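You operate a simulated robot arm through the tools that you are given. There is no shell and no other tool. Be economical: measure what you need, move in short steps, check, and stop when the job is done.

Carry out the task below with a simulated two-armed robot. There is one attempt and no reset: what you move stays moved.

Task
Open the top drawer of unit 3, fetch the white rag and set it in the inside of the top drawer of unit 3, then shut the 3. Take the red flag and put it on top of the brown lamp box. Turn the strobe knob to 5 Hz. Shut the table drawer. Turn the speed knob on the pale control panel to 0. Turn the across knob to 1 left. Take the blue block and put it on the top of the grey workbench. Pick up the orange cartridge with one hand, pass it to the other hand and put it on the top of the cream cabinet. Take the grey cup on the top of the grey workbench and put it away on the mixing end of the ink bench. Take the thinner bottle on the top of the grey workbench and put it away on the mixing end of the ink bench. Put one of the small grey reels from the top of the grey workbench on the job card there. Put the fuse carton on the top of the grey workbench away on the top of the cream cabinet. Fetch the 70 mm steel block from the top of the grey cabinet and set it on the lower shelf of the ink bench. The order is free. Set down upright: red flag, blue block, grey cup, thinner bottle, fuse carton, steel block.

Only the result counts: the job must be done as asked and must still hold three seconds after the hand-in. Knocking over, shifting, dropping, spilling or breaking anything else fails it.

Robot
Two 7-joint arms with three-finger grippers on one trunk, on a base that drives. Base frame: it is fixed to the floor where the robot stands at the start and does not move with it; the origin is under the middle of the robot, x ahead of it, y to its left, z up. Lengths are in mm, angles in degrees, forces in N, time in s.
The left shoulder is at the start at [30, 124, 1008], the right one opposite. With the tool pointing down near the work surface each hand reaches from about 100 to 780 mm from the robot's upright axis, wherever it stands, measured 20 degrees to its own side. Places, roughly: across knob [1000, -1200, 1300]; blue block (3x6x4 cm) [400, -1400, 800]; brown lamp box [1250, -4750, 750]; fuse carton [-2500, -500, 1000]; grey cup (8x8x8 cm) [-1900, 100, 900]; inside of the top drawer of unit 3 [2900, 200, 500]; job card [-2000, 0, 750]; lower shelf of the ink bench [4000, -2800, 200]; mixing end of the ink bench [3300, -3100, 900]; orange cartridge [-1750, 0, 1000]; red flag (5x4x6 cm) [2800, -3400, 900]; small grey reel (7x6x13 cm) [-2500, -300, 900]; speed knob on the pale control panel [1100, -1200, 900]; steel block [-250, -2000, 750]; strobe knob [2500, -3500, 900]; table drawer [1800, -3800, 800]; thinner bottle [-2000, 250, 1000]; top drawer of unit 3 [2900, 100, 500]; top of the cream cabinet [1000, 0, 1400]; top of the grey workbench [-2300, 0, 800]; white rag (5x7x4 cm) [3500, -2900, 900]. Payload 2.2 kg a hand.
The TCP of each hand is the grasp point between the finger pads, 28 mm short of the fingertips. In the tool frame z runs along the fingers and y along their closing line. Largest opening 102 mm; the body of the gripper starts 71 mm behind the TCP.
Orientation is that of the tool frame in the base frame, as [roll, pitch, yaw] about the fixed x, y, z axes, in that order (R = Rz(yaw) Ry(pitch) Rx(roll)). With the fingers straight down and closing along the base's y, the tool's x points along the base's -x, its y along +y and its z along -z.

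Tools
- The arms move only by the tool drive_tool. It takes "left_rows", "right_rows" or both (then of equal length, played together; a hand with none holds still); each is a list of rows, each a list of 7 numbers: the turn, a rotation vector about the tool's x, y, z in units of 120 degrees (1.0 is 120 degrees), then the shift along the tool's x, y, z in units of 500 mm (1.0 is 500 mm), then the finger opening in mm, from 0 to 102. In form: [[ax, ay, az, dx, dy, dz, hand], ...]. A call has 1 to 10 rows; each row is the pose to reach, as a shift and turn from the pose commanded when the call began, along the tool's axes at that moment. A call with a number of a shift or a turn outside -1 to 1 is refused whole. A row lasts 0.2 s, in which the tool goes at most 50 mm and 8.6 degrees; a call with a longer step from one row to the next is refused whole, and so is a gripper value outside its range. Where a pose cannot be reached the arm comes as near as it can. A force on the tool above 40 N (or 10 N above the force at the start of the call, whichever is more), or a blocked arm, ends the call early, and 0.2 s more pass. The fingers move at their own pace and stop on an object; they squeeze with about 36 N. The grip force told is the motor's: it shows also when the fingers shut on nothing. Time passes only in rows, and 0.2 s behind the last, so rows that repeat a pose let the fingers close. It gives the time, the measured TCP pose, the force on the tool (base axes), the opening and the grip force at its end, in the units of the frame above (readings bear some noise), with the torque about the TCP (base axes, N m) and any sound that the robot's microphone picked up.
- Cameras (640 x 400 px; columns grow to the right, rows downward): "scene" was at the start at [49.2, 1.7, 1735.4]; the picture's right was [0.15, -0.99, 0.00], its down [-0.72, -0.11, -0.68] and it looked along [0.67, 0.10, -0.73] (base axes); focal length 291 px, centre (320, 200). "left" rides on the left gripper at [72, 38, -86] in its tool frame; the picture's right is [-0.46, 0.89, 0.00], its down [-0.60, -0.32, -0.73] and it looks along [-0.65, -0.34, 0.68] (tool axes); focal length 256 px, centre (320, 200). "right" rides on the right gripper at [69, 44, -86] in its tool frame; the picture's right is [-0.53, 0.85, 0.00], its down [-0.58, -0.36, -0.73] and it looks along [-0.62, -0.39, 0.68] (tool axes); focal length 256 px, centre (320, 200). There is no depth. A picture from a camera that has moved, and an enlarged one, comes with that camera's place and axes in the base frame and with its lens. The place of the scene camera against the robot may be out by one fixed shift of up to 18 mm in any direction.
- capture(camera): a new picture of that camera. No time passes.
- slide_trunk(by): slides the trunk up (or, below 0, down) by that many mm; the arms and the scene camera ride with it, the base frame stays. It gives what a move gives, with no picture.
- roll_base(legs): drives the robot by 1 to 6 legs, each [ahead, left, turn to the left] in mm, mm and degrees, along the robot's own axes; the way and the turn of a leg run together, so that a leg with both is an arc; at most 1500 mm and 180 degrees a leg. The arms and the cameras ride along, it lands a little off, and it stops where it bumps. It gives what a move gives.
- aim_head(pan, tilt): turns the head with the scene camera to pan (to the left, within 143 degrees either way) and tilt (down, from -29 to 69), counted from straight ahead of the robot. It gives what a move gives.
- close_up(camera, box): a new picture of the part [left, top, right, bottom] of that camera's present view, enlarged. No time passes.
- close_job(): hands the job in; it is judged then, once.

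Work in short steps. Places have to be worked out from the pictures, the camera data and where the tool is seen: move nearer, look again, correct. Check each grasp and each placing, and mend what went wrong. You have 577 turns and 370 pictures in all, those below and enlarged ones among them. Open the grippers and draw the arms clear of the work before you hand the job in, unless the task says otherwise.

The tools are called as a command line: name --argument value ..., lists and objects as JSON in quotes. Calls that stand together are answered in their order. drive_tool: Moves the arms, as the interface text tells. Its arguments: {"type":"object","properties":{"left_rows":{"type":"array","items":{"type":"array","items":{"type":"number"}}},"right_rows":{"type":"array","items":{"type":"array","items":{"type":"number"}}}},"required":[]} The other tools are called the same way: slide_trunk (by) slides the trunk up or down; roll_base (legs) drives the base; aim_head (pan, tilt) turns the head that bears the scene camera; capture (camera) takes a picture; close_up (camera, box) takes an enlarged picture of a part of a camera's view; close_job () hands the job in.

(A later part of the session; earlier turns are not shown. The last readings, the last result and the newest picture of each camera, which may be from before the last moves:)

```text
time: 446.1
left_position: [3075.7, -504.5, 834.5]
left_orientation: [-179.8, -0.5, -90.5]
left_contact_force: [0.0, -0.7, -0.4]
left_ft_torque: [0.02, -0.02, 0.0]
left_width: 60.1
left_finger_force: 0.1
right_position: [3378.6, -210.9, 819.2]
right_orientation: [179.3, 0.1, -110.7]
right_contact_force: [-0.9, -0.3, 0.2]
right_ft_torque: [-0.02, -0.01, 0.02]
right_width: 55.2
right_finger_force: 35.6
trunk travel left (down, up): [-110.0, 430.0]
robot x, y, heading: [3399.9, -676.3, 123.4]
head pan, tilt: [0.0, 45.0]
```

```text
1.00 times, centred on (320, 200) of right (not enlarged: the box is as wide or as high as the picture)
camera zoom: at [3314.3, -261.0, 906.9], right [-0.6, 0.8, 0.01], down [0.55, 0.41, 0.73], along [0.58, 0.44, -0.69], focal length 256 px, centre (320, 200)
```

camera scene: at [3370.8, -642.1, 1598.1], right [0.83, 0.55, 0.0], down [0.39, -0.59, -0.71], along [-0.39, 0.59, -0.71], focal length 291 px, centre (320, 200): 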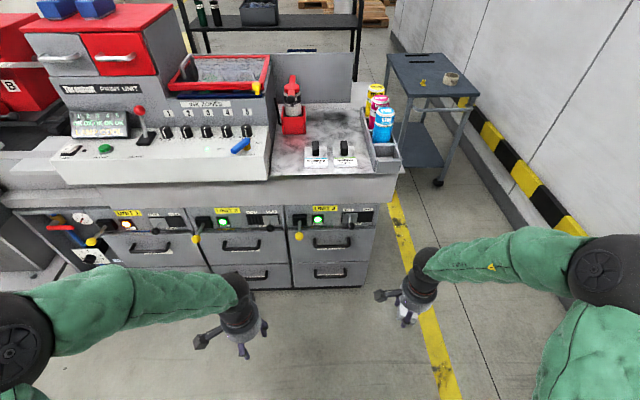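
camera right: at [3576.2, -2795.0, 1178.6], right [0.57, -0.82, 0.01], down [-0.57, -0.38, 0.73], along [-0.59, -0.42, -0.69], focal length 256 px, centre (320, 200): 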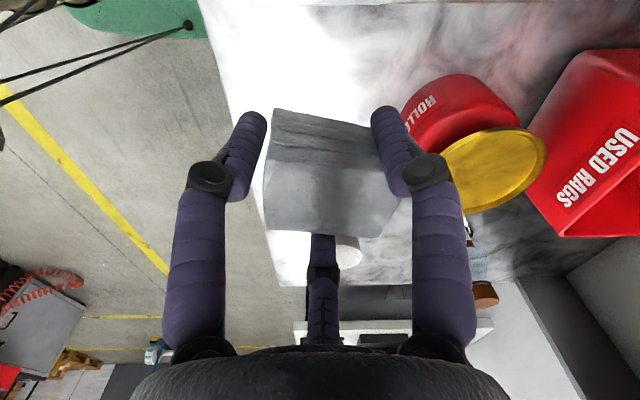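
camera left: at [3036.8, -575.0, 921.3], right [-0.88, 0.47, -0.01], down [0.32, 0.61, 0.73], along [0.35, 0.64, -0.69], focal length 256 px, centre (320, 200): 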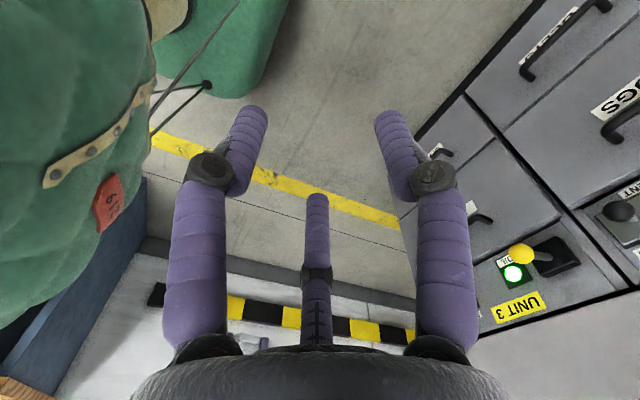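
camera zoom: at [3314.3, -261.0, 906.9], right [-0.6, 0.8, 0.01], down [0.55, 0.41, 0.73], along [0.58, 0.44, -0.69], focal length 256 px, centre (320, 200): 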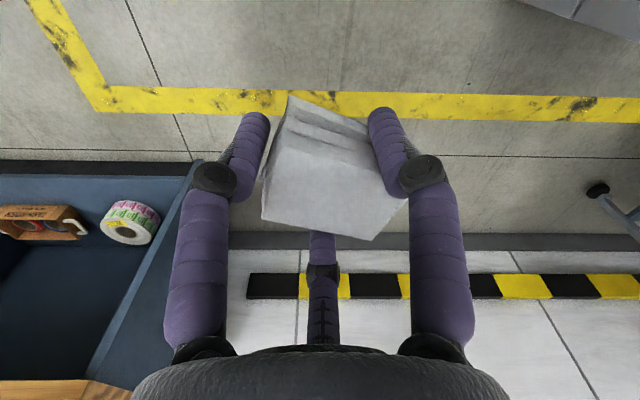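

Handle bar ≈(2997,13,550), ~160 mm wide. I move the base 140 mm closer and bring the left hand, tilted 45°, to a pre-grasp left of the handle's centre (clear of the vent knob).

roll_base --legs '[[140, 0, 0]]'

drive_tool --left_rows '[[-0.035, -0.052, 0, -0.05, 0, 0.06, 40], [-0.07, -0.104, 0, -0.11, -0.005, 0.12, 40], [-0.105, -0.156, 0, -0.17, -0.01, 0.18, 40], [-0.14, -0.207, 0, -0.24, -0.015, 0.24, 40], [-0.175, -0.259, 0, -0.31, -0.02, 0.29, 40], [-0.2096, -0.311, 0, -0.38, -0.025, 0.34, 40], [-0.2096, -0.311, 0, -0.45, -0.03, 0.38, 40], [-0.2096, -0.311, 0, -0.53, -0.034, 0.41, 40], [-0.2096, -0.311, 0, -0.6, -0.034, 0.428, 40]]'

capture --camera "left"

capture --camera "scene"

```text
time: 447.4
left_position: [2995.8, -384.0, 836.0]
left_orientation: [-179.7, -0.6, -90.7]
left_contact_force: [-0.4, -0.6, -0.7]
left_ft_torque: [-0.02, -0.01, 0.02]
left_width: 59.9
left_finger_force: 0.0
right_position: [3301.6, -91.6, 818.8]
right_orientation: [179.4, 0.0, -110.8]
right_contact_force: [0.3, -0.2, -0.7]
right_ft_torque: [-0.05, -0.03, -0.01]
right_width: 55.2
right_finger_force: 36.0
trunk travel left (down, up): [-110.0, 430.0]
robot x, y, heading: [3319.6, -556.1, 123.4]
head pan, tilt: [0.0, 45.0]
```

```text
time: 449.4
left_position: [3020.0, -86.5, 618.8]
left_orientation: [151.2, 35.4, -100.2]
left_contact_force: [1.0, -0.2, -0.6]
left_ft_torque: [-0.01, -0.02, 0.01]
left_width: 40.0
left_finger_force: 0.1
right_position: [3300.7, -92.1, 818.8]
right_orientation: [179.3, 0.1, -110.8]
right_contact_force: [0.2, 1.1, -1.5]
right_ft_torque: [0.01, -0.02, 0.01]
right_width: 55.5
right_finger_force: 36.3
trunk travel left (down, up): [-110.0, 430.0]
robot x, y, heading: [3320.0, -553.0, 123.5]
head pan, tilt: [0.0, 45.0]
```

```text
143 pictures are left
camera left: at [3008.6, -199.5, 653.6], right [-0.74, 0.27, 0.62], down [0.66, 0.1, 0.75], along [0.14, 0.96, -0.25], focal length 256 px, centre (320, 200)
```

left: 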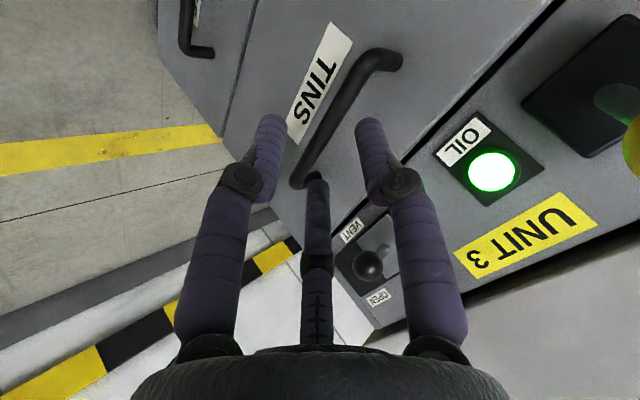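

```text
142 pictures are left
camera scene: at [3292.4, -522.5, 1598.1], right [0.83, 0.55, 0.0], down [0.39, -0.59, -0.71], along [-0.39, 0.59, -0.71], focal length 291 px, centre (320, 200)
```

scene: 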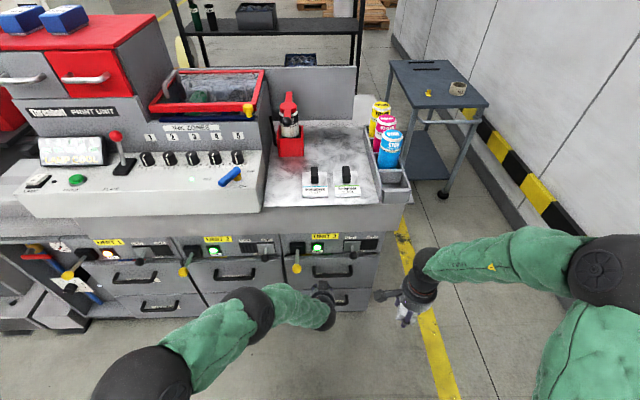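

I advance 50 mm along the tool axis and look again to fix the bar's depth.

drive_tool --left_rows '[[0, 0, 0, 0, 0, 0.05, 40], [0, 0, 0, 0, 0, 0.1, 40]]'

capture --camera "left"

```text
time: 450.0
left_position: [2998.7, -55.5, 583.2]
left_orientation: [151.1, 35.5, -100.2]
left_contact_force: [-0.5, -0.2, -0.2]
left_ft_torque: [0.01, -0.03, 0.02]
left_width: 40.2
left_finger_force: 0.0
right_position: [3301.6, -91.9, 819.4]
right_orientation: [179.3, 0.1, -110.8]
right_contact_force: [0.2, 0.0, -0.5]
right_ft_torque: [-0.01, 0.01, 0.01]
right_width: 55.2
right_finger_force: 36.0
trunk travel left (down, up): [-110.0, 430.0]
robot x, y, heading: [3317.8, -557.2, 123.3]
head pan, tilt: [0.0, 45.0]
```

```text
141 pictures are left
camera left: at [2987.6, -168.7, 616.9], right [-0.74, 0.27, 0.62], down [0.66, 0.09, 0.75], along [0.14, 0.96, -0.24], focal length 256 px, centre (320, 200)
```

left: 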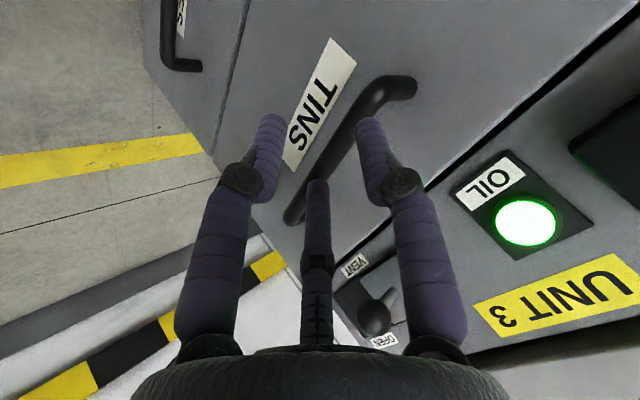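

Bar is ~47 mm ahead and ~13 mm below the TCP. Move 34 mm straight forward and close on it.

drive_tool --left_rows '[[0, 0, 0, -0.02, 0.0136, 0.0238, 46], [0, 0, 0, -0.0398, 0.0272, 0.0475, 46], [0, 0, 0, -0.0398, 0.0272, 0.0475, 46]]'

capture --camera "left"

```text
time: 450.8
left_position: [2979.6, -29.1, 582.7]
left_orientation: [151.1, 35.4, -100.3]
left_contact_force: [-0.4, -0.4, 0.3]
left_ft_torque: [-0.01, -0.01, -0.04]
left_width: 45.8
left_finger_force: 0.1
right_position: [3300.2, -92.3, 819.0]
right_orientation: [179.3, 0.0, -110.8]
right_contact_force: [0.0, -0.1, 0.0]
right_ft_torque: [-0.03, 0.0, -0.02]
right_width: 55.1
right_finger_force: 36.5
trunk travel left (down, up): [-110.0, 430.0]
robot x, y, heading: [3324.2, -552.7, 123.3]
head pan, tilt: [0.0, 45.0]
```

```text
140 pictures are left
camera left: at [2968.4, -141.5, 616.8], right [-0.74, 0.27, 0.62], down [0.66, 0.1, 0.75], along [0.14, 0.96, -0.25], focal length 256 px, centre (320, 200)
```

left: 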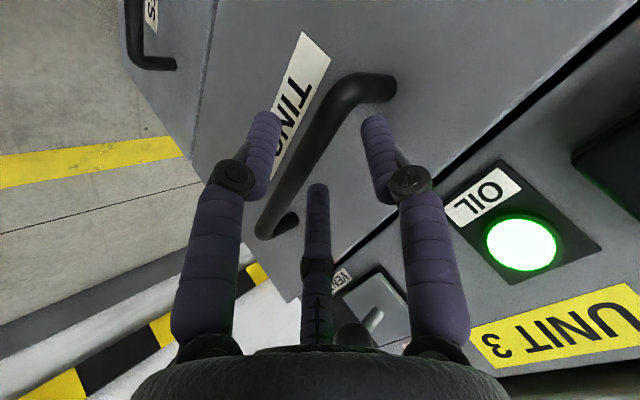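

The bar lies between the fingers (one in front, two behind). Close on it.

drive_tool --left_rows '[[0, 0, 0, 0, 0, 0, 10], [0, 0, 0, 0, 0, 0, 0], [0, 0, 0, 0, 0, 0, 0]]'

capture --camera "left"

```text
time: 451.6
left_position: [2979.2, -29.1, 582.9]
left_orientation: [151.0, 35.4, -100.1]
left_contact_force: [-0.7, 0.7, 0.0]
left_ft_torque: [-0.02, 0.02, -0.02]
left_width: 2.1
left_finger_force: 31.6
right_position: [3301.7, -91.6, 818.5]
right_orientation: [179.3, 0.1, -110.8]
right_contact_force: [0.2, -1.0, -1.1]
right_ft_torque: [0.01, 0.02, -0.01]
right_width: 55.4
right_finger_force: 35.7
trunk travel left (down, up): [-110.0, 430.0]
robot x, y, heading: [3320.3, -555.7, 123.5]
head pan, tilt: [0.0, 45.0]
```

```text
139 pictures are left
camera left: at [2968.6, -141.5, 616.7], right [-0.74, 0.27, 0.62], down [0.66, 0.09, 0.75], along [0.14, 0.96, -0.25], focal length 256 px, centre (320, 200)
```

left: 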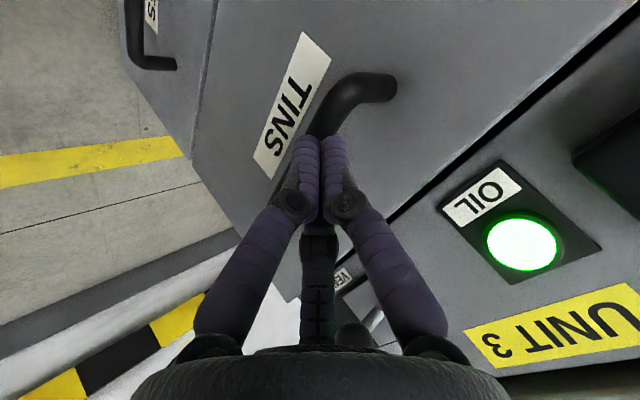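

Fingers closed just in front of the bar. Reopen, advance 22 mm along the axis and close again.

drive_tool --left_rows '[[0, 0, 0, 0, 0, 0, 50], [0, 0, 0, 0, 0, 0, 50], [0, 0, 0, 0, 0, 0.022, 50], [0, 0, 0, 0, 0, 0.044, 50], [0, 0, 0, 0, 0, 0.044, 10], [0, 0, 0, 0, 0, 0.044, 0], [0, 0, 0, 0, 0, 0.044, 0]]'

capture --camera "left"

```text
time: 453.2
left_position: [2967.1, -13.8, 571.5]
left_orientation: [150.8, 35.8, -100.2]
left_contact_force: [-0.2, 4.5, 27.4]
left_ft_torque: [0.58, -0.01, 1.43]
left_width: 30.3
left_finger_force: 36.1
right_position: [3302.0, -92.9, 820.5]
right_orientation: [179.3, 0.1, -110.9]
right_contact_force: [-0.5, -0.1, 0.1]
right_ft_torque: [0.0, -0.01, 0.02]
right_width: 54.9
right_finger_force: 35.5
trunk travel left (down, up): [-110.0, 430.0]
robot x, y, heading: [3319.4, -556.4, 122.9]
head pan, tilt: [0.0, 45.0]
```

```text
138 pictures are left
camera left: at [2957.4, -126.5, 605.3], right [-0.74, 0.26, 0.62], down [0.66, 0.09, 0.74], along [0.14, 0.96, -0.24], focal length 256 px, centre (320, 200)
```

left: 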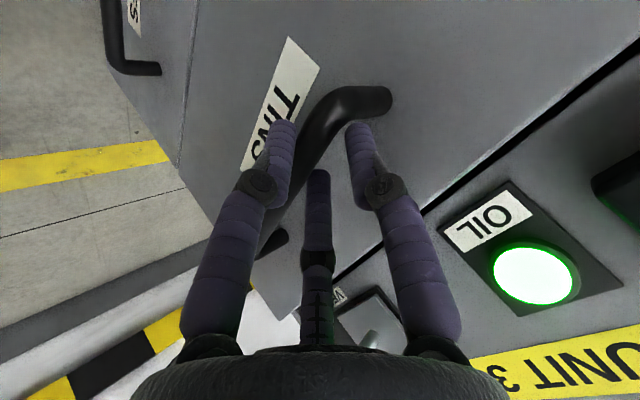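

The bar is gripped (36 N). Pull by rolling the base back 100 mm.

roll_base --legs '[[-100, 0, 0]]'

capture --camera "scene"

```text
time: 454.6
left_position: [3027.9, -96.7, 571.6]
left_orientation: [150.8, 35.9, -100.3]
left_contact_force: [0.1, 2.3, 1.3]
left_ft_torque: [0.44, -0.21, 0.79]
left_width: 29.5
left_finger_force: 44.6
right_position: [3359.0, -176.7, 818.2]
right_orientation: [179.3, 0.2, -111.0]
right_contact_force: [0.3, -0.3, -0.4]
right_ft_torque: [0.0, -0.04, -0.04]
right_width: 55.2
right_finger_force: 36.3
trunk travel left (down, up): [-110.0, 430.0]
robot x, y, heading: [3379.3, -638.8, 123.4]
head pan, tilt: [0.0, 45.0]
stopped in leg 1: the force on the tool passed its limit at 43 N (the readings are from after the stop); the commanded pose is now the measured one
```

```text
137 pictures are left
camera scene: at [3349.1, -608.1, 1597.9], right [0.84, 0.55, 0.0], down [0.39, -0.59, -0.71], along [-0.39, 0.59, -0.71], focal length 291 px, centre (320, 200)
```

scene: 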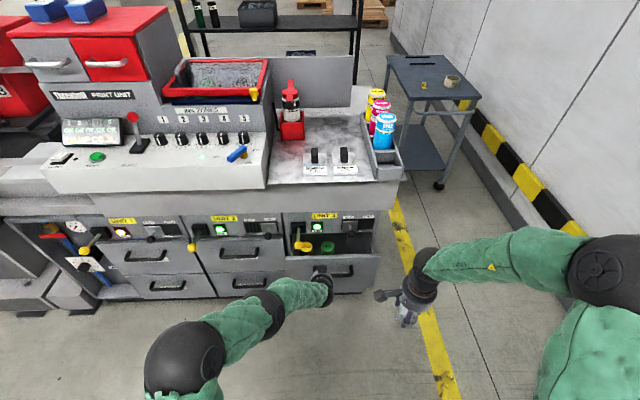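

The drawer is opening. Pull another 120 mm in two gentle steps.

roll_base --legs '[[-60, 0, 0], [-60, 0, 0]]'

close_up --camera "scene" --box '[260, 200, 420, 320]'

```text
time: 456.2
left_position: [3099.1, -198.9, 571.9]
left_orientation: [150.9, 35.8, -100.8]
left_contact_force: [28.1, 19.0, 11.1]
left_ft_torque: [1.07, -0.86, 0.67]
left_width: 29.7
left_finger_force: 45.1
right_position: [3429.3, -279.6, 818.6]
right_orientation: [179.2, 0.1, -111.0]
right_contact_force: [-0.2, -0.4, 0.1]
right_ft_torque: [-0.04, 0.01, 0.0]
right_width: 54.9
right_finger_force: 35.8
trunk travel left (down, up): [-110.0, 430.0]
robot x, y, heading: [3444.2, -742.9, 123.1]
head pan, tilt: [0.0, 45.0]
```

```text
3.33 times, centred on (340, 260) of scene
camera zoom: at [3419.9, -711.2, 1598.2], right [0.84, 0.55, 0.0], down [0.39, -0.59, -0.71], along [-0.39, 0.59, -0.71], focal length 970 px, centre (253, 0)
```

zoom: 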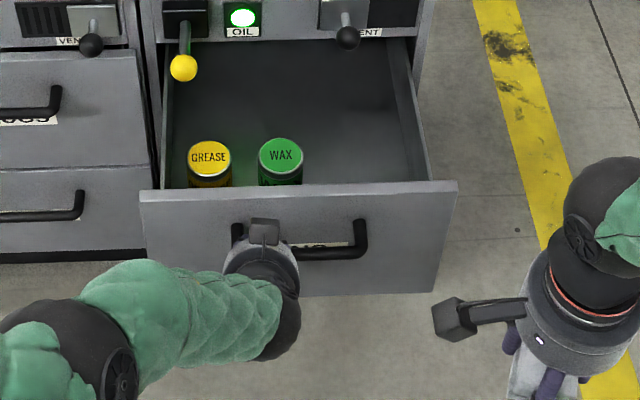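

Drawer is open ~225 mm with two tins in it; there is free space at the right. Release and retract the left hand.

drive_tool --left_rows '[[0, 0, 0, 0, 0, 0, 50], [0, 0, 0, 0, 0, 0, 60], [0, 0, 0, 0, 0, -0.05, 60], [0, 0, 0, 0, 0, -0.12, 60], [0, 0, 0, 0, 0, -0.2, 60], [0, 0, 0, 0.03, 0.08, -0.25, 60], [0, 0, 0, 0.06, 0.16, -0.28, 60], [0, 0, 0, 0.09, 0.25, -0.3, 60]]'

capture --camera "scene"

capture --camera "right"

```text
time: 458.0
left_position: [3034.1, -339.3, 698.4]
left_orientation: [151.0, 35.8, -100.7]
left_contact_force: [0.7, -0.5, 0.0]
left_ft_torque: [0.01, 0.03, -0.03]
left_width: 60.0
left_finger_force: 0.1
right_position: [3426.6, -280.1, 818.6]
right_orientation: [179.3, 0.2, -111.0]
right_contact_force: [-0.2, 0.2, -0.4]
right_ft_torque: [0.0, 0.0, -0.02]
right_width: 55.2
right_finger_force: 37.0
trunk travel left (down, up): [-110.0, 430.0]
robot x, y, heading: [3443.6, -744.0, 123.2]
head pan, tilt: [0.0, 45.0]
```

```text
135 pictures are left
camera scene: at [3416.7, -711.4, 1598.1], right [0.84, 0.55, 0.0], down [0.39, -0.59, -0.71], along [-0.39, 0.59, -0.71], focal length 291 px, centre (320, 200)
```

scene: 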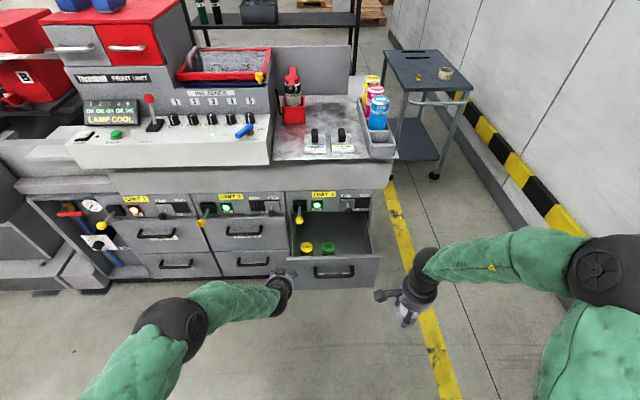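

```text
134 pictures are left
camera right: at [3361.9, -329.7, 907.2], right [-0.6, 0.8, 0.01], down [0.56, 0.4, 0.73], along [0.58, 0.44, -0.69], focal length 256 px, centre (320, 200)
```

right: 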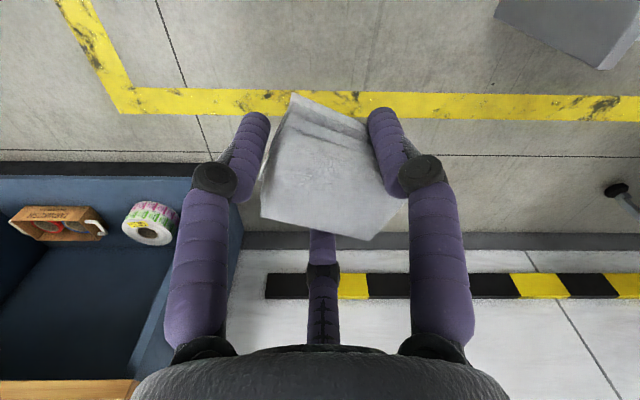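

I choose a drop point at the right front of the drawer, away from the vent knob. Move the base 120 mm forward and bring the rag above it.

roll_base --legs '[[120, 0, 0]]'

drive_tool --right_rows '[[0, 0, 0, -0.02, 0.08, 0, 30], [0, 0, 0, -0.04, 0.16, 0, 30], [0, 0, 0, -0.06, 0.24, 0, 30], [0, 0, 0, -0.08, 0.32, 0, 30], [0, 0, 0, -0.1, 0.4, 0, 30], [0, 0, 0, -0.122, 0.475, 0, 30]]'

capture --camera "scene"

capture --camera "right"

```text
time: 459.2
left_position: [2970.7, -240.1, 698.4]
left_orientation: [151.1, 35.8, -100.6]
left_contact_force: [0.0, -0.4, -0.8]
left_ft_torque: [-0.02, 0.0, 0.01]
left_width: 59.9
left_finger_force: 0.0
right_position: [3363.2, -181.0, 818.0]
right_orientation: [179.2, 0.0, -110.9]
right_contact_force: [0.1, -0.2, -0.8]
right_ft_torque: [0.03, -0.05, 0.02]
right_width: 55.1
right_finger_force: 36.4
trunk travel left (down, up): [-110.0, 430.0]
robot x, y, heading: [3378.5, -646.7, 123.5]
head pan, tilt: [0.0, 45.0]
```

```text
time: 460.6
left_position: [2970.9, -239.3, 698.7]
left_orientation: [151.1, 35.9, -100.7]
left_contact_force: [-0.7, 0.8, -0.4]
left_ft_torque: [-0.03, 0.04, -0.01]
left_width: 60.1
left_finger_force: 0.0
right_position: [3166.0, -41.4, 820.7]
right_orientation: [179.4, -0.1, -110.9]
right_contact_force: [0.0, 0.4, -0.1]
right_ft_torque: [-0.01, -0.01, 0.02]
right_width: 55.0
right_finger_force: 35.8
trunk travel left (down, up): [-110.0, 430.0]
robot x, y, heading: [3383.1, -646.3, 123.2]
head pan, tilt: [0.0, 45.0]
```

```text
133 pictures are left
camera scene: at [3352.4, -612.6, 1598.1], right [0.84, 0.55, 0.0], down [0.39, -0.59, -0.71], along [-0.39, 0.59, -0.71], focal length 291 px, centre (320, 200)
```

scene: 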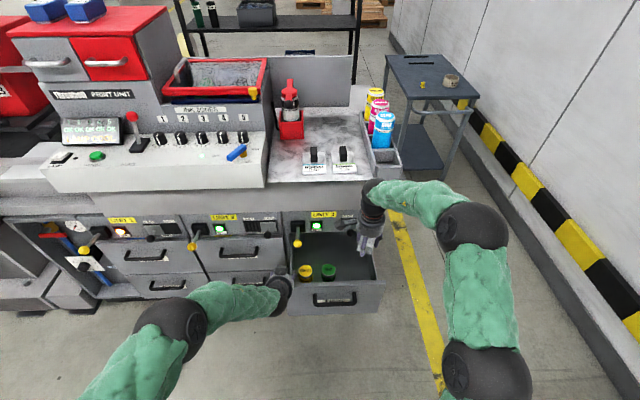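

```text
132 pictures are left
camera right: at [3101.1, -90.3, 909.0], right [-0.6, 0.8, 0.01], down [0.55, 0.4, 0.73], along [0.58, 0.44, -0.69], focal length 256 px, centre (320, 200)
```

right: 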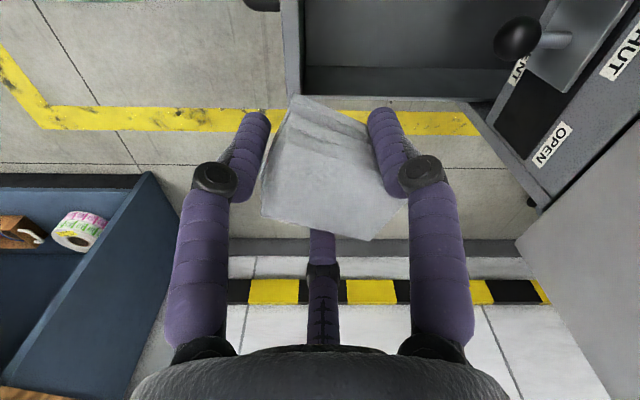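

The drop point is a bit too near the drawer's right wall; shift 45 mm left and lower partway.

drive_tool --right_rows '[[0, 0, 0, 0.037, 0.026, 0, 30], [0, 0, 0, 0.073, 0.051, 0, 30], [0, 0, 0, 0.073, 0.051, 0.08, 30], [0, 0, 0, 0.073, 0.051, 0.16, 30], [0, 0, 0, 0.073, 0.051, 0.22, 30]]'

capture --camera "right"

close_up --camera "scene" --box '[260, 180, 420, 320]'

```text
time: 461.8
left_position: [2970.3, -240.9, 698.3]
left_orientation: [151.0, 35.8, -100.8]
left_contact_force: [-0.6, 0.4, 0.3]
left_ft_torque: [0.0, 0.01, -0.04]
left_width: 60.1
left_finger_force: 0.0
right_position: [3124.0, -63.2, 709.9]
right_orientation: [179.2, 0.1, -111.1]
right_contact_force: [0.4, 0.0, 0.3]
right_ft_torque: [-0.03, 0.01, 0.01]
right_width: 55.1
right_finger_force: 36.1
trunk travel left (down, up): [-110.0, 430.0]
robot x, y, heading: [3385.1, -648.7, 123.5]
head pan, tilt: [0.0, 45.0]
```

```text
131 pictures are left
camera right: at [3058.3, -113.2, 798.4], right [-0.6, 0.8, 0.01], down [0.56, 0.4, 0.73], along [0.58, 0.44, -0.69], focal length 256 px, centre (320, 200)
```

right: 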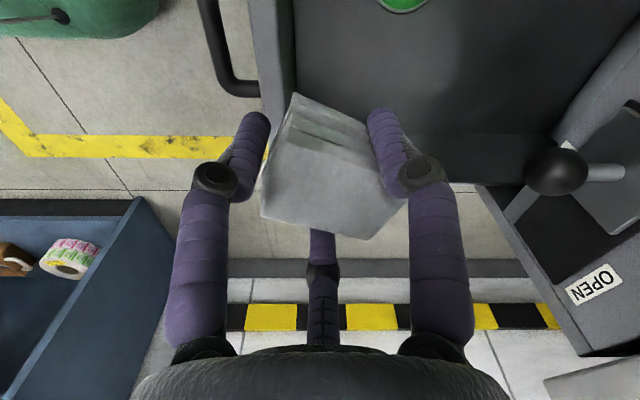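

```text
2.86 times, centred on (340, 250) of scene
camera zoom: at [3352.8, -612.9, 1598.1], right [0.84, 0.55, 0.0], down [0.39, -0.59, -0.71], along [-0.39, 0.59, -0.71], focal length 831 px, centre (263, 57)
```

zoom: 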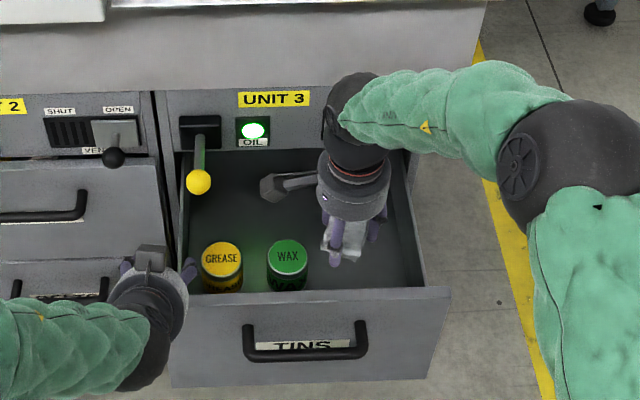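

Shift 45 mm forward away from the drawer front, then lower the rag in.

drive_tool --right_rows '[[0, 0, 0, -0.026, 0.037, 0, 30], [0, 0, 0, -0.052, 0.073, 0, 30], [0, 0, 0, -0.052, 0.073, 0.08, 30], [0, 0, 0, -0.052, 0.073, 0.15, 30]]'

capture --camera "right"

```text
time: 462.8
left_position: [2971.1, -240.3, 699.9]
left_orientation: [151.2, 35.8, -100.8]
left_contact_force: [0.1, 0.3, 0.4]
left_ft_torque: [0.01, -0.01, -0.01]
left_width: 59.9
left_finger_force: 0.1
right_position: [3099.6, -26.5, 639.0]
right_orientation: [179.2, 0.1, -111.1]
right_contact_force: [-0.3, 0.9, -0.3]
right_ft_torque: [-0.06, -0.02, -0.03]
right_width: 54.9
right_finger_force: 36.0
trunk travel left (down, up): [-110.0, 430.0]
robot x, y, heading: [3379.0, -647.6, 123.2]
head pan, tilt: [0.0, 45.0]
```

```text
129 pictures are left
camera right: at [3034.7, -76.2, 726.5], right [-0.6, 0.8, 0.01], down [0.56, 0.4, 0.73], along [0.58, 0.44, -0.69], focal length 256 px, centre (320, 200)
```

right: 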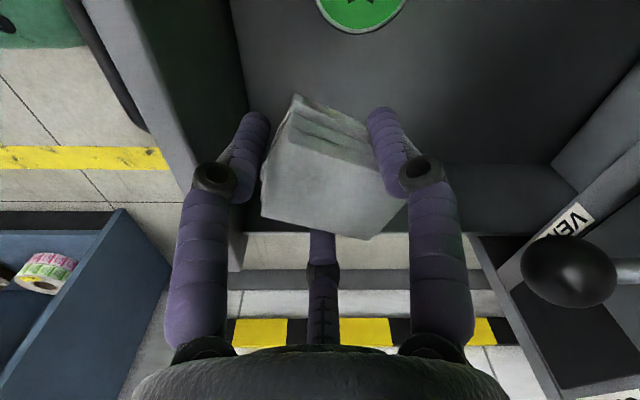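

Clearances look fine. Lower until it touches the drawer bottom.

drive_tool --right_rows '[[0, 0, 0, 0, 0, 0.03, 30], [0, 0, 0, 0, 0, 0.06, 30], [0, 0, 0, 0, 0, 0.075, 30], [0, 0, 0, 0, 0, 0.09, 30], [0, 0, 0, 0, 0, 0.105, 30], [0, 0, 0, 0, 0, 0.12, 30], [0, 0, 0, 0, 0, 0.135, 30], [0, 0, 0, 0, 0, 0.15, 30]]'

```text
time: 464.6
left_position: [2969.7, -241.3, 698.7]
left_orientation: [151.2, 35.8, -100.8]
left_contact_force: [-0.3, 0.0, 0.6]
left_ft_torque: [0.01, 0.01, 0.04]
left_width: 60.0
left_finger_force: 0.1
right_position: [3098.8, -26.4, 561.3]
right_orientation: [179.2, 0.1, -111.2]
right_contact_force: [0.4, 0.8, -0.6]
right_ft_torque: [-0.01, 0.03, -0.02]
right_width: 55.0
right_finger_force: 35.6
trunk travel left (down, up): [-110.0, 430.0]
robot x, y, heading: [3380.7, -641.8, 123.2]
head pan, tilt: [0.0, 45.0]
```

drive_tool --right_rows '[[0, 0, 0, 0, 0, 0.012, 30], [0, 0, 0, 0, 0, 0.024, 30], [0, 0, 0, 0, 0, 0.036, 30], [0, 0, 0, 0, 0, 0.048, 30], [0, 0, 0, 0, 0, 0.06, 30]]'

capture --camera "right"

```text
time: 465.8
left_position: [2969.7, -242.0, 698.6]
left_orientation: [151.1, 35.9, -100.8]
left_contact_force: [0.2, -0.1, 0.5]
left_ft_torque: [-0.01, -0.01, 0.0]
left_width: 60.0
left_finger_force: 0.0
right_position: [3099.0, -26.6, 532.4]
right_orientation: [179.3, 0.1, -111.1]
right_contact_force: [0.5, 0.7, -0.3]
right_ft_torque: [0.03, 0.0, -0.03]
right_width: 55.0
right_finger_force: 35.8
trunk travel left (down, up): [-110.0, 430.0]
robot x, y, heading: [3382.0, -649.1, 123.3]
head pan, tilt: [0.0, 45.0]
```

```text
128 pictures are left
camera right: at [3034.1, -76.1, 620.9], right [-0.6, 0.8, 0.01], down [0.56, 0.4, 0.73], along [0.58, 0.44, -0.69], focal length 256 px, centre (320, 200)
```

right: 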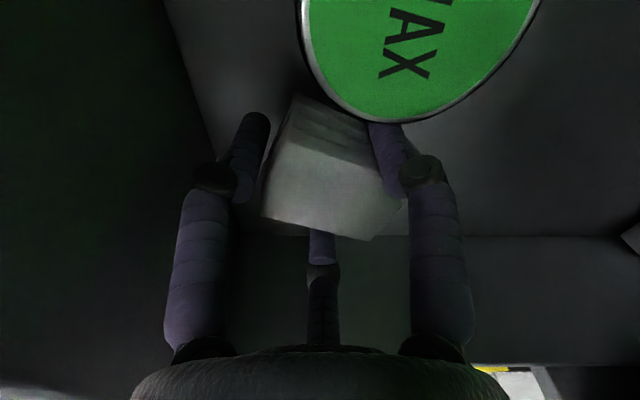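

The camera box is close above the WAX tin, so I don't go lower. Open just enough (to 64) to let the rag down, then lift.

drive_tool --right_rows '[[0, 0, 0, 0, 0, 0, 60], [0, 0, 0, 0, 0, 0, 65], [0, 0, 0, 0, 0, 0, 65], [0, 0, 0, 0, 0, -0.05, 65], [0, 0, 0, 0, 0, -0.13, 65], [0, 0, 0, 0, 0, -0.21, 65], [0, 0, 0, 0, 0, -0.29, 65]]'

capture --camera "right"

close_up --camera "scene" --box '[260, 180, 420, 320]'

```text
time: 467.4
left_position: [2971.0, -241.4, 700.4]
left_orientation: [150.9, 35.9, -100.7]
left_contact_force: [-0.1, -0.7, -0.7]
left_ft_torque: [-0.01, -0.03, -0.02]
left_width: 60.2
left_finger_force: 0.1
right_position: [3098.8, -29.6, 677.4]
right_orientation: [179.3, 0.0, -111.0]
right_contact_force: [-0.3, -0.3, -0.7]
right_ft_torque: [0.03, -0.01, 0.03]
right_width: 64.8
right_finger_force: 0.0
trunk travel left (down, up): [-110.0, 430.0]
robot x, y, heading: [3379.9, -646.4, 123.1]
head pan, tilt: [0.0, 45.0]
```

```text
127 pictures are left
camera right: at [3034.0, -78.5, 764.7], right [-0.6, 0.8, 0.01], down [0.55, 0.4, 0.73], along [0.58, 0.44, -0.69], focal length 256 px, centre (320, 200)
```

right: 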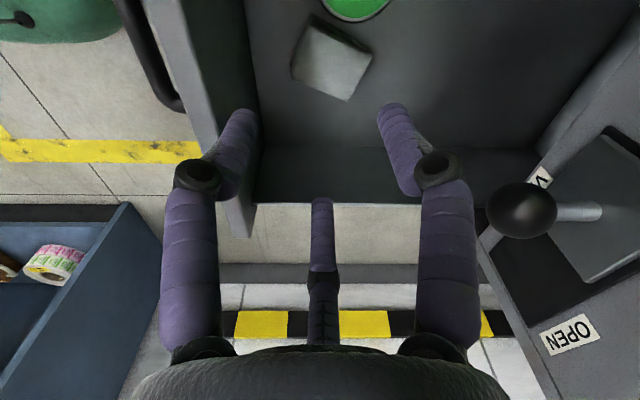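

```text
2.86 times, centred on (340, 250) of scene
camera zoom: at [3353.2, -613.7, 1598.2], right [0.84, 0.55, 0.0], down [0.39, -0.59, -0.71], along [-0.39, 0.59, -0.71], focal length 831 px, centre (263, 57)
```

zoom: 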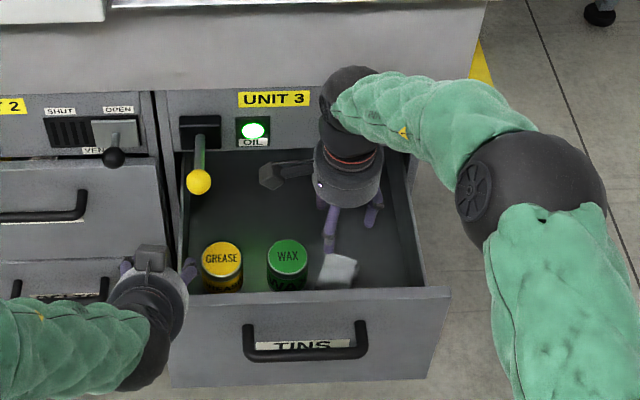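

Rag lies in the drawer. Raise the right hand clear and move it aside.

drive_tool --right_rows '[[0, 0, 0, 0, 0, -0.09, 65], [0, 0, 0, 0, 0, -0.18, 65], [0, 0, 0, 0, 0, -0.27, 65], [0, 0, 0, 0.02, -0.08, -0.3, 65], [0, 0, 0, 0.03, -0.17, -0.3, 65], [0, 0, 0, 0.05, -0.26, -0.3, 65], [0, 0, 0, 0.07, -0.35, -0.3, 65], [0, 0, 0, 0.1, -0.43, -0.3, 65]]'

close_up --camera "scene" --box '[260, 180, 420, 320]'

```text
time: 469.2
left_position: [2970.8, -241.3, 700.2]
left_orientation: [151.1, 35.7, -100.8]
left_contact_force: [0.2, -0.5, 0.0]
left_ft_torque: [0.02, -0.01, 0.0]
left_width: 59.9
left_finger_force: 0.0
right_position: [3285.8, -149.8, 828.5]
right_orientation: [179.2, 0.1, -111.1]
right_contact_force: [-0.1, 0.0, 0.2]
right_ft_torque: [-0.02, 0.0, 0.04]
right_width: 64.7
right_finger_force: 0.0
trunk travel left (down, up): [-110.0, 430.0]
robot x, y, heading: [3379.2, -649.6, 123.2]
head pan, tilt: [0.0, 45.0]
```

```text
2.86 times, centred on (340, 250) of scene
camera zoom: at [3353.5, -613.7, 1598.2], right [0.84, 0.55, 0.0], down [0.39, -0.59, -0.71], along [-0.39, 0.59, -0.71], focal length 831 px, centre (263, 57)
```

zoom: 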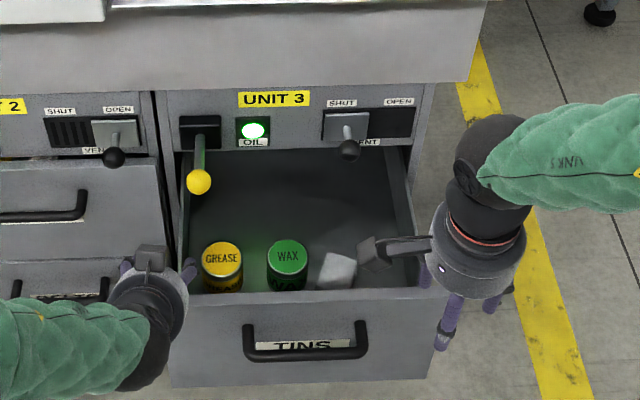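

Pull the right hand well back, close the left fingers and bring the left hand in front of the drawer.

drive_tool --left_rows '[[0, 0, 0, 0.044, -0.03, -0.052, 0], [0, 0, 0, 0.088, -0.06, -0.104, 0], [0, 0, 0, 0.131, -0.09, -0.157, 0], [0, 0, 0, 0.175, -0.119, -0.209, 0], [0, 0, 0, 0.15, -0.19, -0.18, 0], [0, 0, 0, 0.12, -0.26, -0.14, 0], [0, 0, 0, 0.08, -0.33, -0.1, 0], [0, 0, 0, 0.039, -0.402, -0.06, 0]]' --right_rows '[[0, 0, 0, 0.05, -0.07, 0, 65], [0, 0, 0, 0.1, -0.14, 0, 65], [0, 0, 0, 0.15, -0.21, 0, 65], [0, 0, 0, 0.2, -0.28, 0, 65], [0, 0, 0, 0.25, -0.35, 0, 65], [0, 0, 0, 0.29, -0.405, 0, 65], [0, 0, 0, 0.29, -0.405, 0, 65], [0, 0, 0, 0.29, -0.405, 0, 65]]'

capture --camera "scene"

capture --camera "left"

```text
time: 471.0
left_position: [3163.5, -250.1, 631.5]
left_orientation: [151.0, 35.7, -100.7]
left_contact_force: [0.0, -0.9, -1.2]
left_ft_torque: [-0.05, 0.0, 0.0]
left_width: 1.9
left_finger_force: 32.0
right_position: [3421.6, -357.6, 822.2]
right_orientation: [179.4, 0.0, -111.0]
right_contact_force: [0.0, -0.5, -0.6]
right_ft_torque: [0.01, -0.03, -0.01]
right_width: 64.9
right_finger_force: 0.1
trunk travel left (down, up): [-110.0, 430.0]
robot x, y, heading: [3381.3, -642.4, 123.2]
head pan, tilt: [0.0, 45.0]
```

```text
124 pictures are left
camera scene: at [3353.5, -612.6, 1598.1], right [0.84, 0.55, 0.0], down [0.39, -0.59, -0.71], along [-0.39, 0.59, -0.71], focal length 291 px, centre (320, 200)
```

scene: 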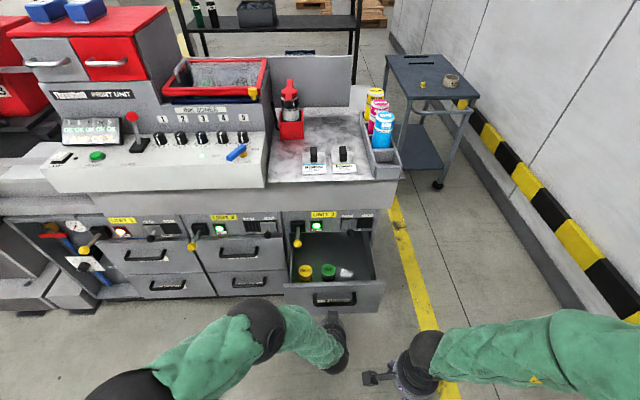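

```text
123 pictures are left
camera left: at [3152.0, -362.6, 665.3], right [-0.74, 0.27, 0.62], down [0.66, 0.08, 0.75], along [0.15, 0.96, -0.24], focal length 256 px, centre (320, 200)
```

left: 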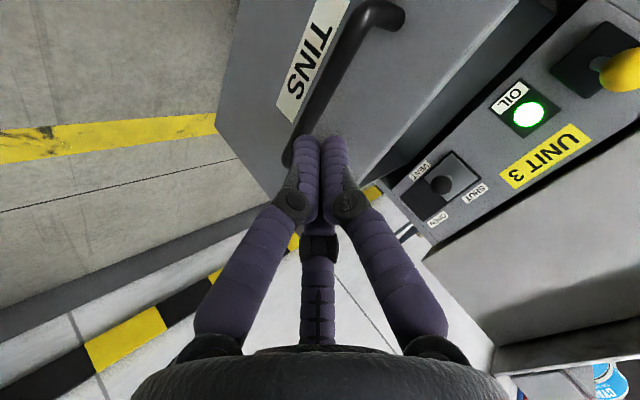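

Fingertips are aimed between the handle and the top edge of the drawer front. Push by rolling the base forward.

roll_base --legs '[[100, 0, 0]]'

roll_base --legs '[[70, 0, 0]]'

capture --camera "scene"

```text
time: 472.1
left_position: [3105.8, -163.0, 631.6]
left_orientation: [151.2, 35.7, -100.7]
left_contact_force: [0.1, 0.1, -0.2]
left_ft_torque: [-0.02, -0.03, 0.01]
left_width: 2.3
left_finger_force: 31.6
right_position: [3365.0, -269.6, 820.9]
right_orientation: [179.3, 0.0, -111.0]
right_contact_force: [0.1, 0.6, 0.3]
right_ft_torque: [0.0, -0.01, -0.03]
right_width: 65.1
right_finger_force: 0.1
trunk travel left (down, up): [-110.0, 430.0]
robot x, y, heading: [3323.5, -560.5, 123.5]
head pan, tilt: [0.0, 45.0]
```

```text
time: 473.2
left_position: [3066.8, -103.0, 631.2]
left_orientation: [151.0, 35.9, -100.7]
left_contact_force: [0.2, -0.3, -0.2]
left_ft_torque: [-0.02, -0.03, 0.0]
left_width: 1.8
left_finger_force: 31.6
right_position: [3325.3, -210.9, 821.8]
right_orientation: [179.3, 0.0, -111.0]
right_contact_force: [-0.5, 0.0, -0.3]
right_ft_torque: [-0.07, -0.02, -0.05]
right_width: 64.8
right_finger_force: 0.0
trunk travel left (down, up): [-110.0, 430.0]
robot x, y, heading: [3281.4, -500.2, 123.0]
head pan, tilt: [0.0, 45.0]
```

```text
122 pictures are left
camera scene: at [3256.1, -465.0, 1598.0], right [0.84, 0.55, 0.0], down [0.39, -0.59, -0.71], along [-0.39, 0.59, -0.71], focal length 291 px, centre (320, 200)
```

scene: 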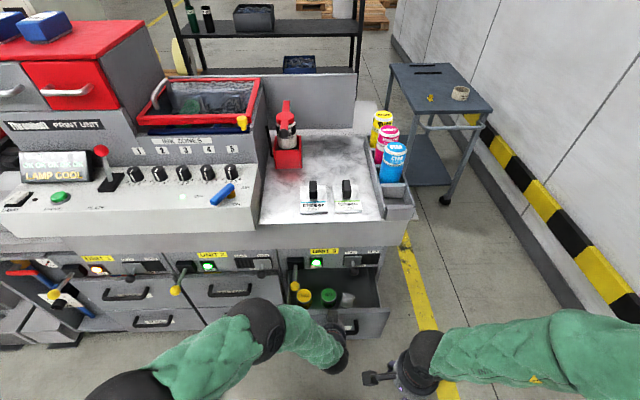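

capture --camera "left"

close_up --camera "scene" --box '[260, 230, 420, 370]'

```text
121 pictures are left
camera left: at [3054.9, -215.9, 665.0], right [-0.74, 0.27, 0.62], down [0.66, 0.09, 0.75], along [0.15, 0.96, -0.24], focal length 256 px, centre (320, 200)
```

left: 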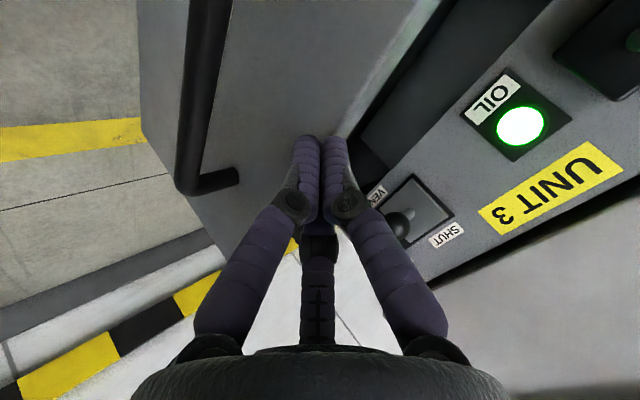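

```text
2.86 times, centred on (340, 300) of scene
camera zoom: at [3256.1, -465.0, 1598.0], right [0.84, 0.55, 0.0], down [0.39, -0.59, -0.71], along [-0.39, 0.59, -0.71], focal length 831 px, centre (263, -86)
```

zoom: 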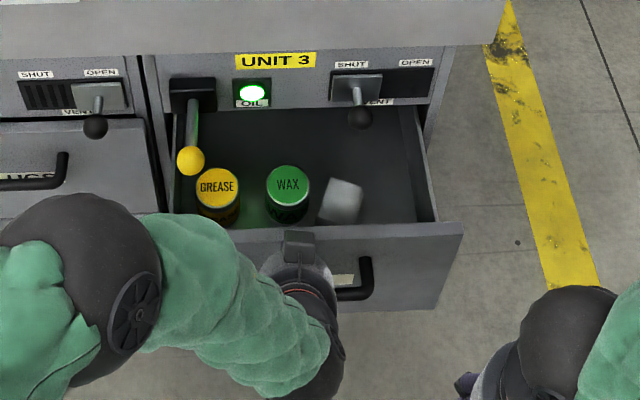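

The drawer is sliding shut smoothly. Continue pushing.

roll_base --legs '[[70, 0, 0]]'

close_up --camera "scene" --box '[260, 230, 420, 370]'

```text
time: 474.2
left_position: [3027.4, -43.2, 631.1]
left_orientation: [151.0, 35.7, -100.7]
left_contact_force: [-0.1, 0.1, -0.3]
left_ft_torque: [-0.04, 0.0, 0.01]
left_width: 2.0
left_finger_force: 31.6
right_position: [3285.1, -149.7, 821.1]
right_orientation: [179.3, 0.0, -111.0]
right_contact_force: [-1.1, -0.5, -0.9]
right_ft_torque: [-0.03, -0.02, 0.01]
right_width: 65.0
right_finger_force: 0.1
trunk travel left (down, up): [-110.0, 430.0]
robot x, y, heading: [3246.7, -438.9, 123.1]
head pan, tilt: [0.0, 45.0]
```

```text
2.86 times, centred on (340, 300) of scene
camera zoom: at [3217.1, -405.3, 1598.0], right [0.84, 0.55, 0.0], down [0.39, -0.59, -0.71], along [-0.39, 0.59, -0.71], focal length 831 px, centre (263, -86)
```

zoom: 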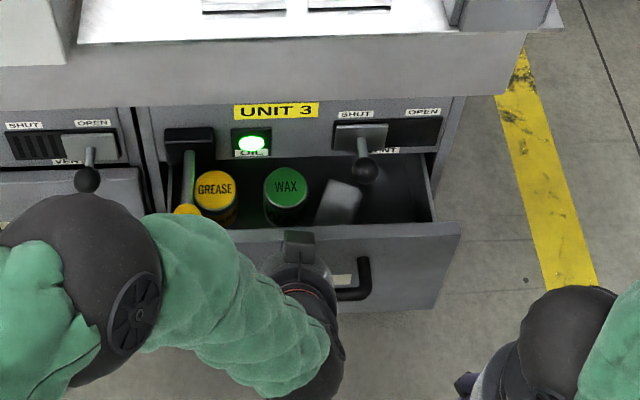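

roll_base --legs '[[55, 0, 0]]'

roll_base --legs '[[40, 0, 0]]'

close_up --camera "scene" --box '[260, 230, 420, 370]'

```text
time: 475.1
left_position: [2997.8, 3.0, 631.2]
left_orientation: [151.1, 35.7, -100.7]
left_contact_force: [0.2, 0.4, -0.2]
left_ft_torque: [-0.03, -0.04, 0.01]
left_width: 2.4
left_finger_force: 31.5
right_position: [3254.0, -104.8, 822.0]
right_orientation: [179.4, 0.1, -111.0]
right_contact_force: [-0.9, -0.1, 0.4]
right_ft_torque: [-0.05, -0.02, 0.02]
right_width: 65.2
right_finger_force: 0.2
trunk travel left (down, up): [-110.0, 430.0]
robot x, y, heading: [3215.0, -394.6, 122.9]
head pan, tilt: [0.0, 45.0]
```

```text
time: 476.0
left_position: [2976.5, 36.9, 631.6]
left_orientation: [151.1, 35.8, -100.7]
left_contact_force: [0.1, 0.5, 0.0]
left_ft_torque: [-0.03, -0.03, 0.04]
left_width: 2.3
left_finger_force: 30.9
right_position: [3233.2, -70.7, 821.5]
right_orientation: [179.3, 0.1, -111.0]
right_contact_force: [0.1, 0.7, 0.6]
right_ft_torque: [-0.04, -0.01, -0.02]
right_width: 64.9
right_finger_force: 0.1
trunk travel left (down, up): [-110.0, 430.0]
robot x, y, heading: [3192.2, -361.3, 123.2]
head pan, tilt: [0.0, 45.0]
```

```text
2.86 times, centred on (340, 300) of scene
camera zoom: at [3164.9, -325.6, 1598.0], right [0.84, 0.55, 0.0], down [0.39, -0.59, -0.71], along [-0.39, 0.59, -0.71], focal length 831 px, centre (263, -86)
```

zoom: 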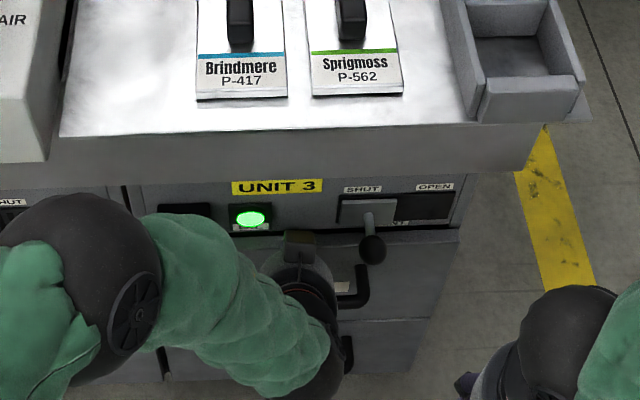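

Looks shut; push a little further until resistance to be sure.

roll_base --legs '[[15, 0, 0]]'

capture --camera "left"

```text
time: 476.8
left_position: [2972.6, 41.0, 632.0]
left_orientation: [150.9, 35.9, -100.8]
left_contact_force: [6.1, -14.0, 18.4]
left_ft_torque: [-0.11, 0.06, 0.19]
left_width: 2.2
left_finger_force: 31.5
right_position: [3229.5, -66.9, 821.4]
right_orientation: [179.1, 0.1, -111.0]
right_contact_force: [-0.1, -0.1, 0.2]
right_ft_torque: [-0.03, -0.01, -0.02]
right_width: 65.0
right_finger_force: 0.1
trunk travel left (down, up): [-110.0, 430.0]
robot x, y, heading: [3189.9, -351.8, 123.4]
head pan, tilt: [0.0, 45.0]
stopped in leg 1: the force on the tool passed its limit at 104 N (the readings are from after the stop); the commanded pose is now the measured one
```

```text
117 pictures are left
camera left: at [2961.1, -72.4, 666.6], right [-0.74, 0.27, 0.62], down [0.66, 0.08, 0.75], along [0.15, 0.96, -0.24], focal length 256 px, centre (320, 200)
```

left: 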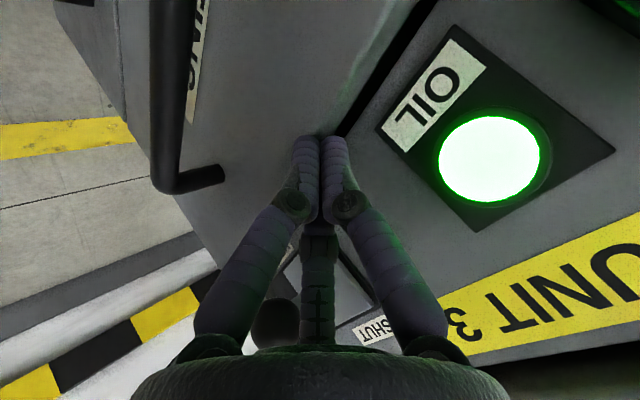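

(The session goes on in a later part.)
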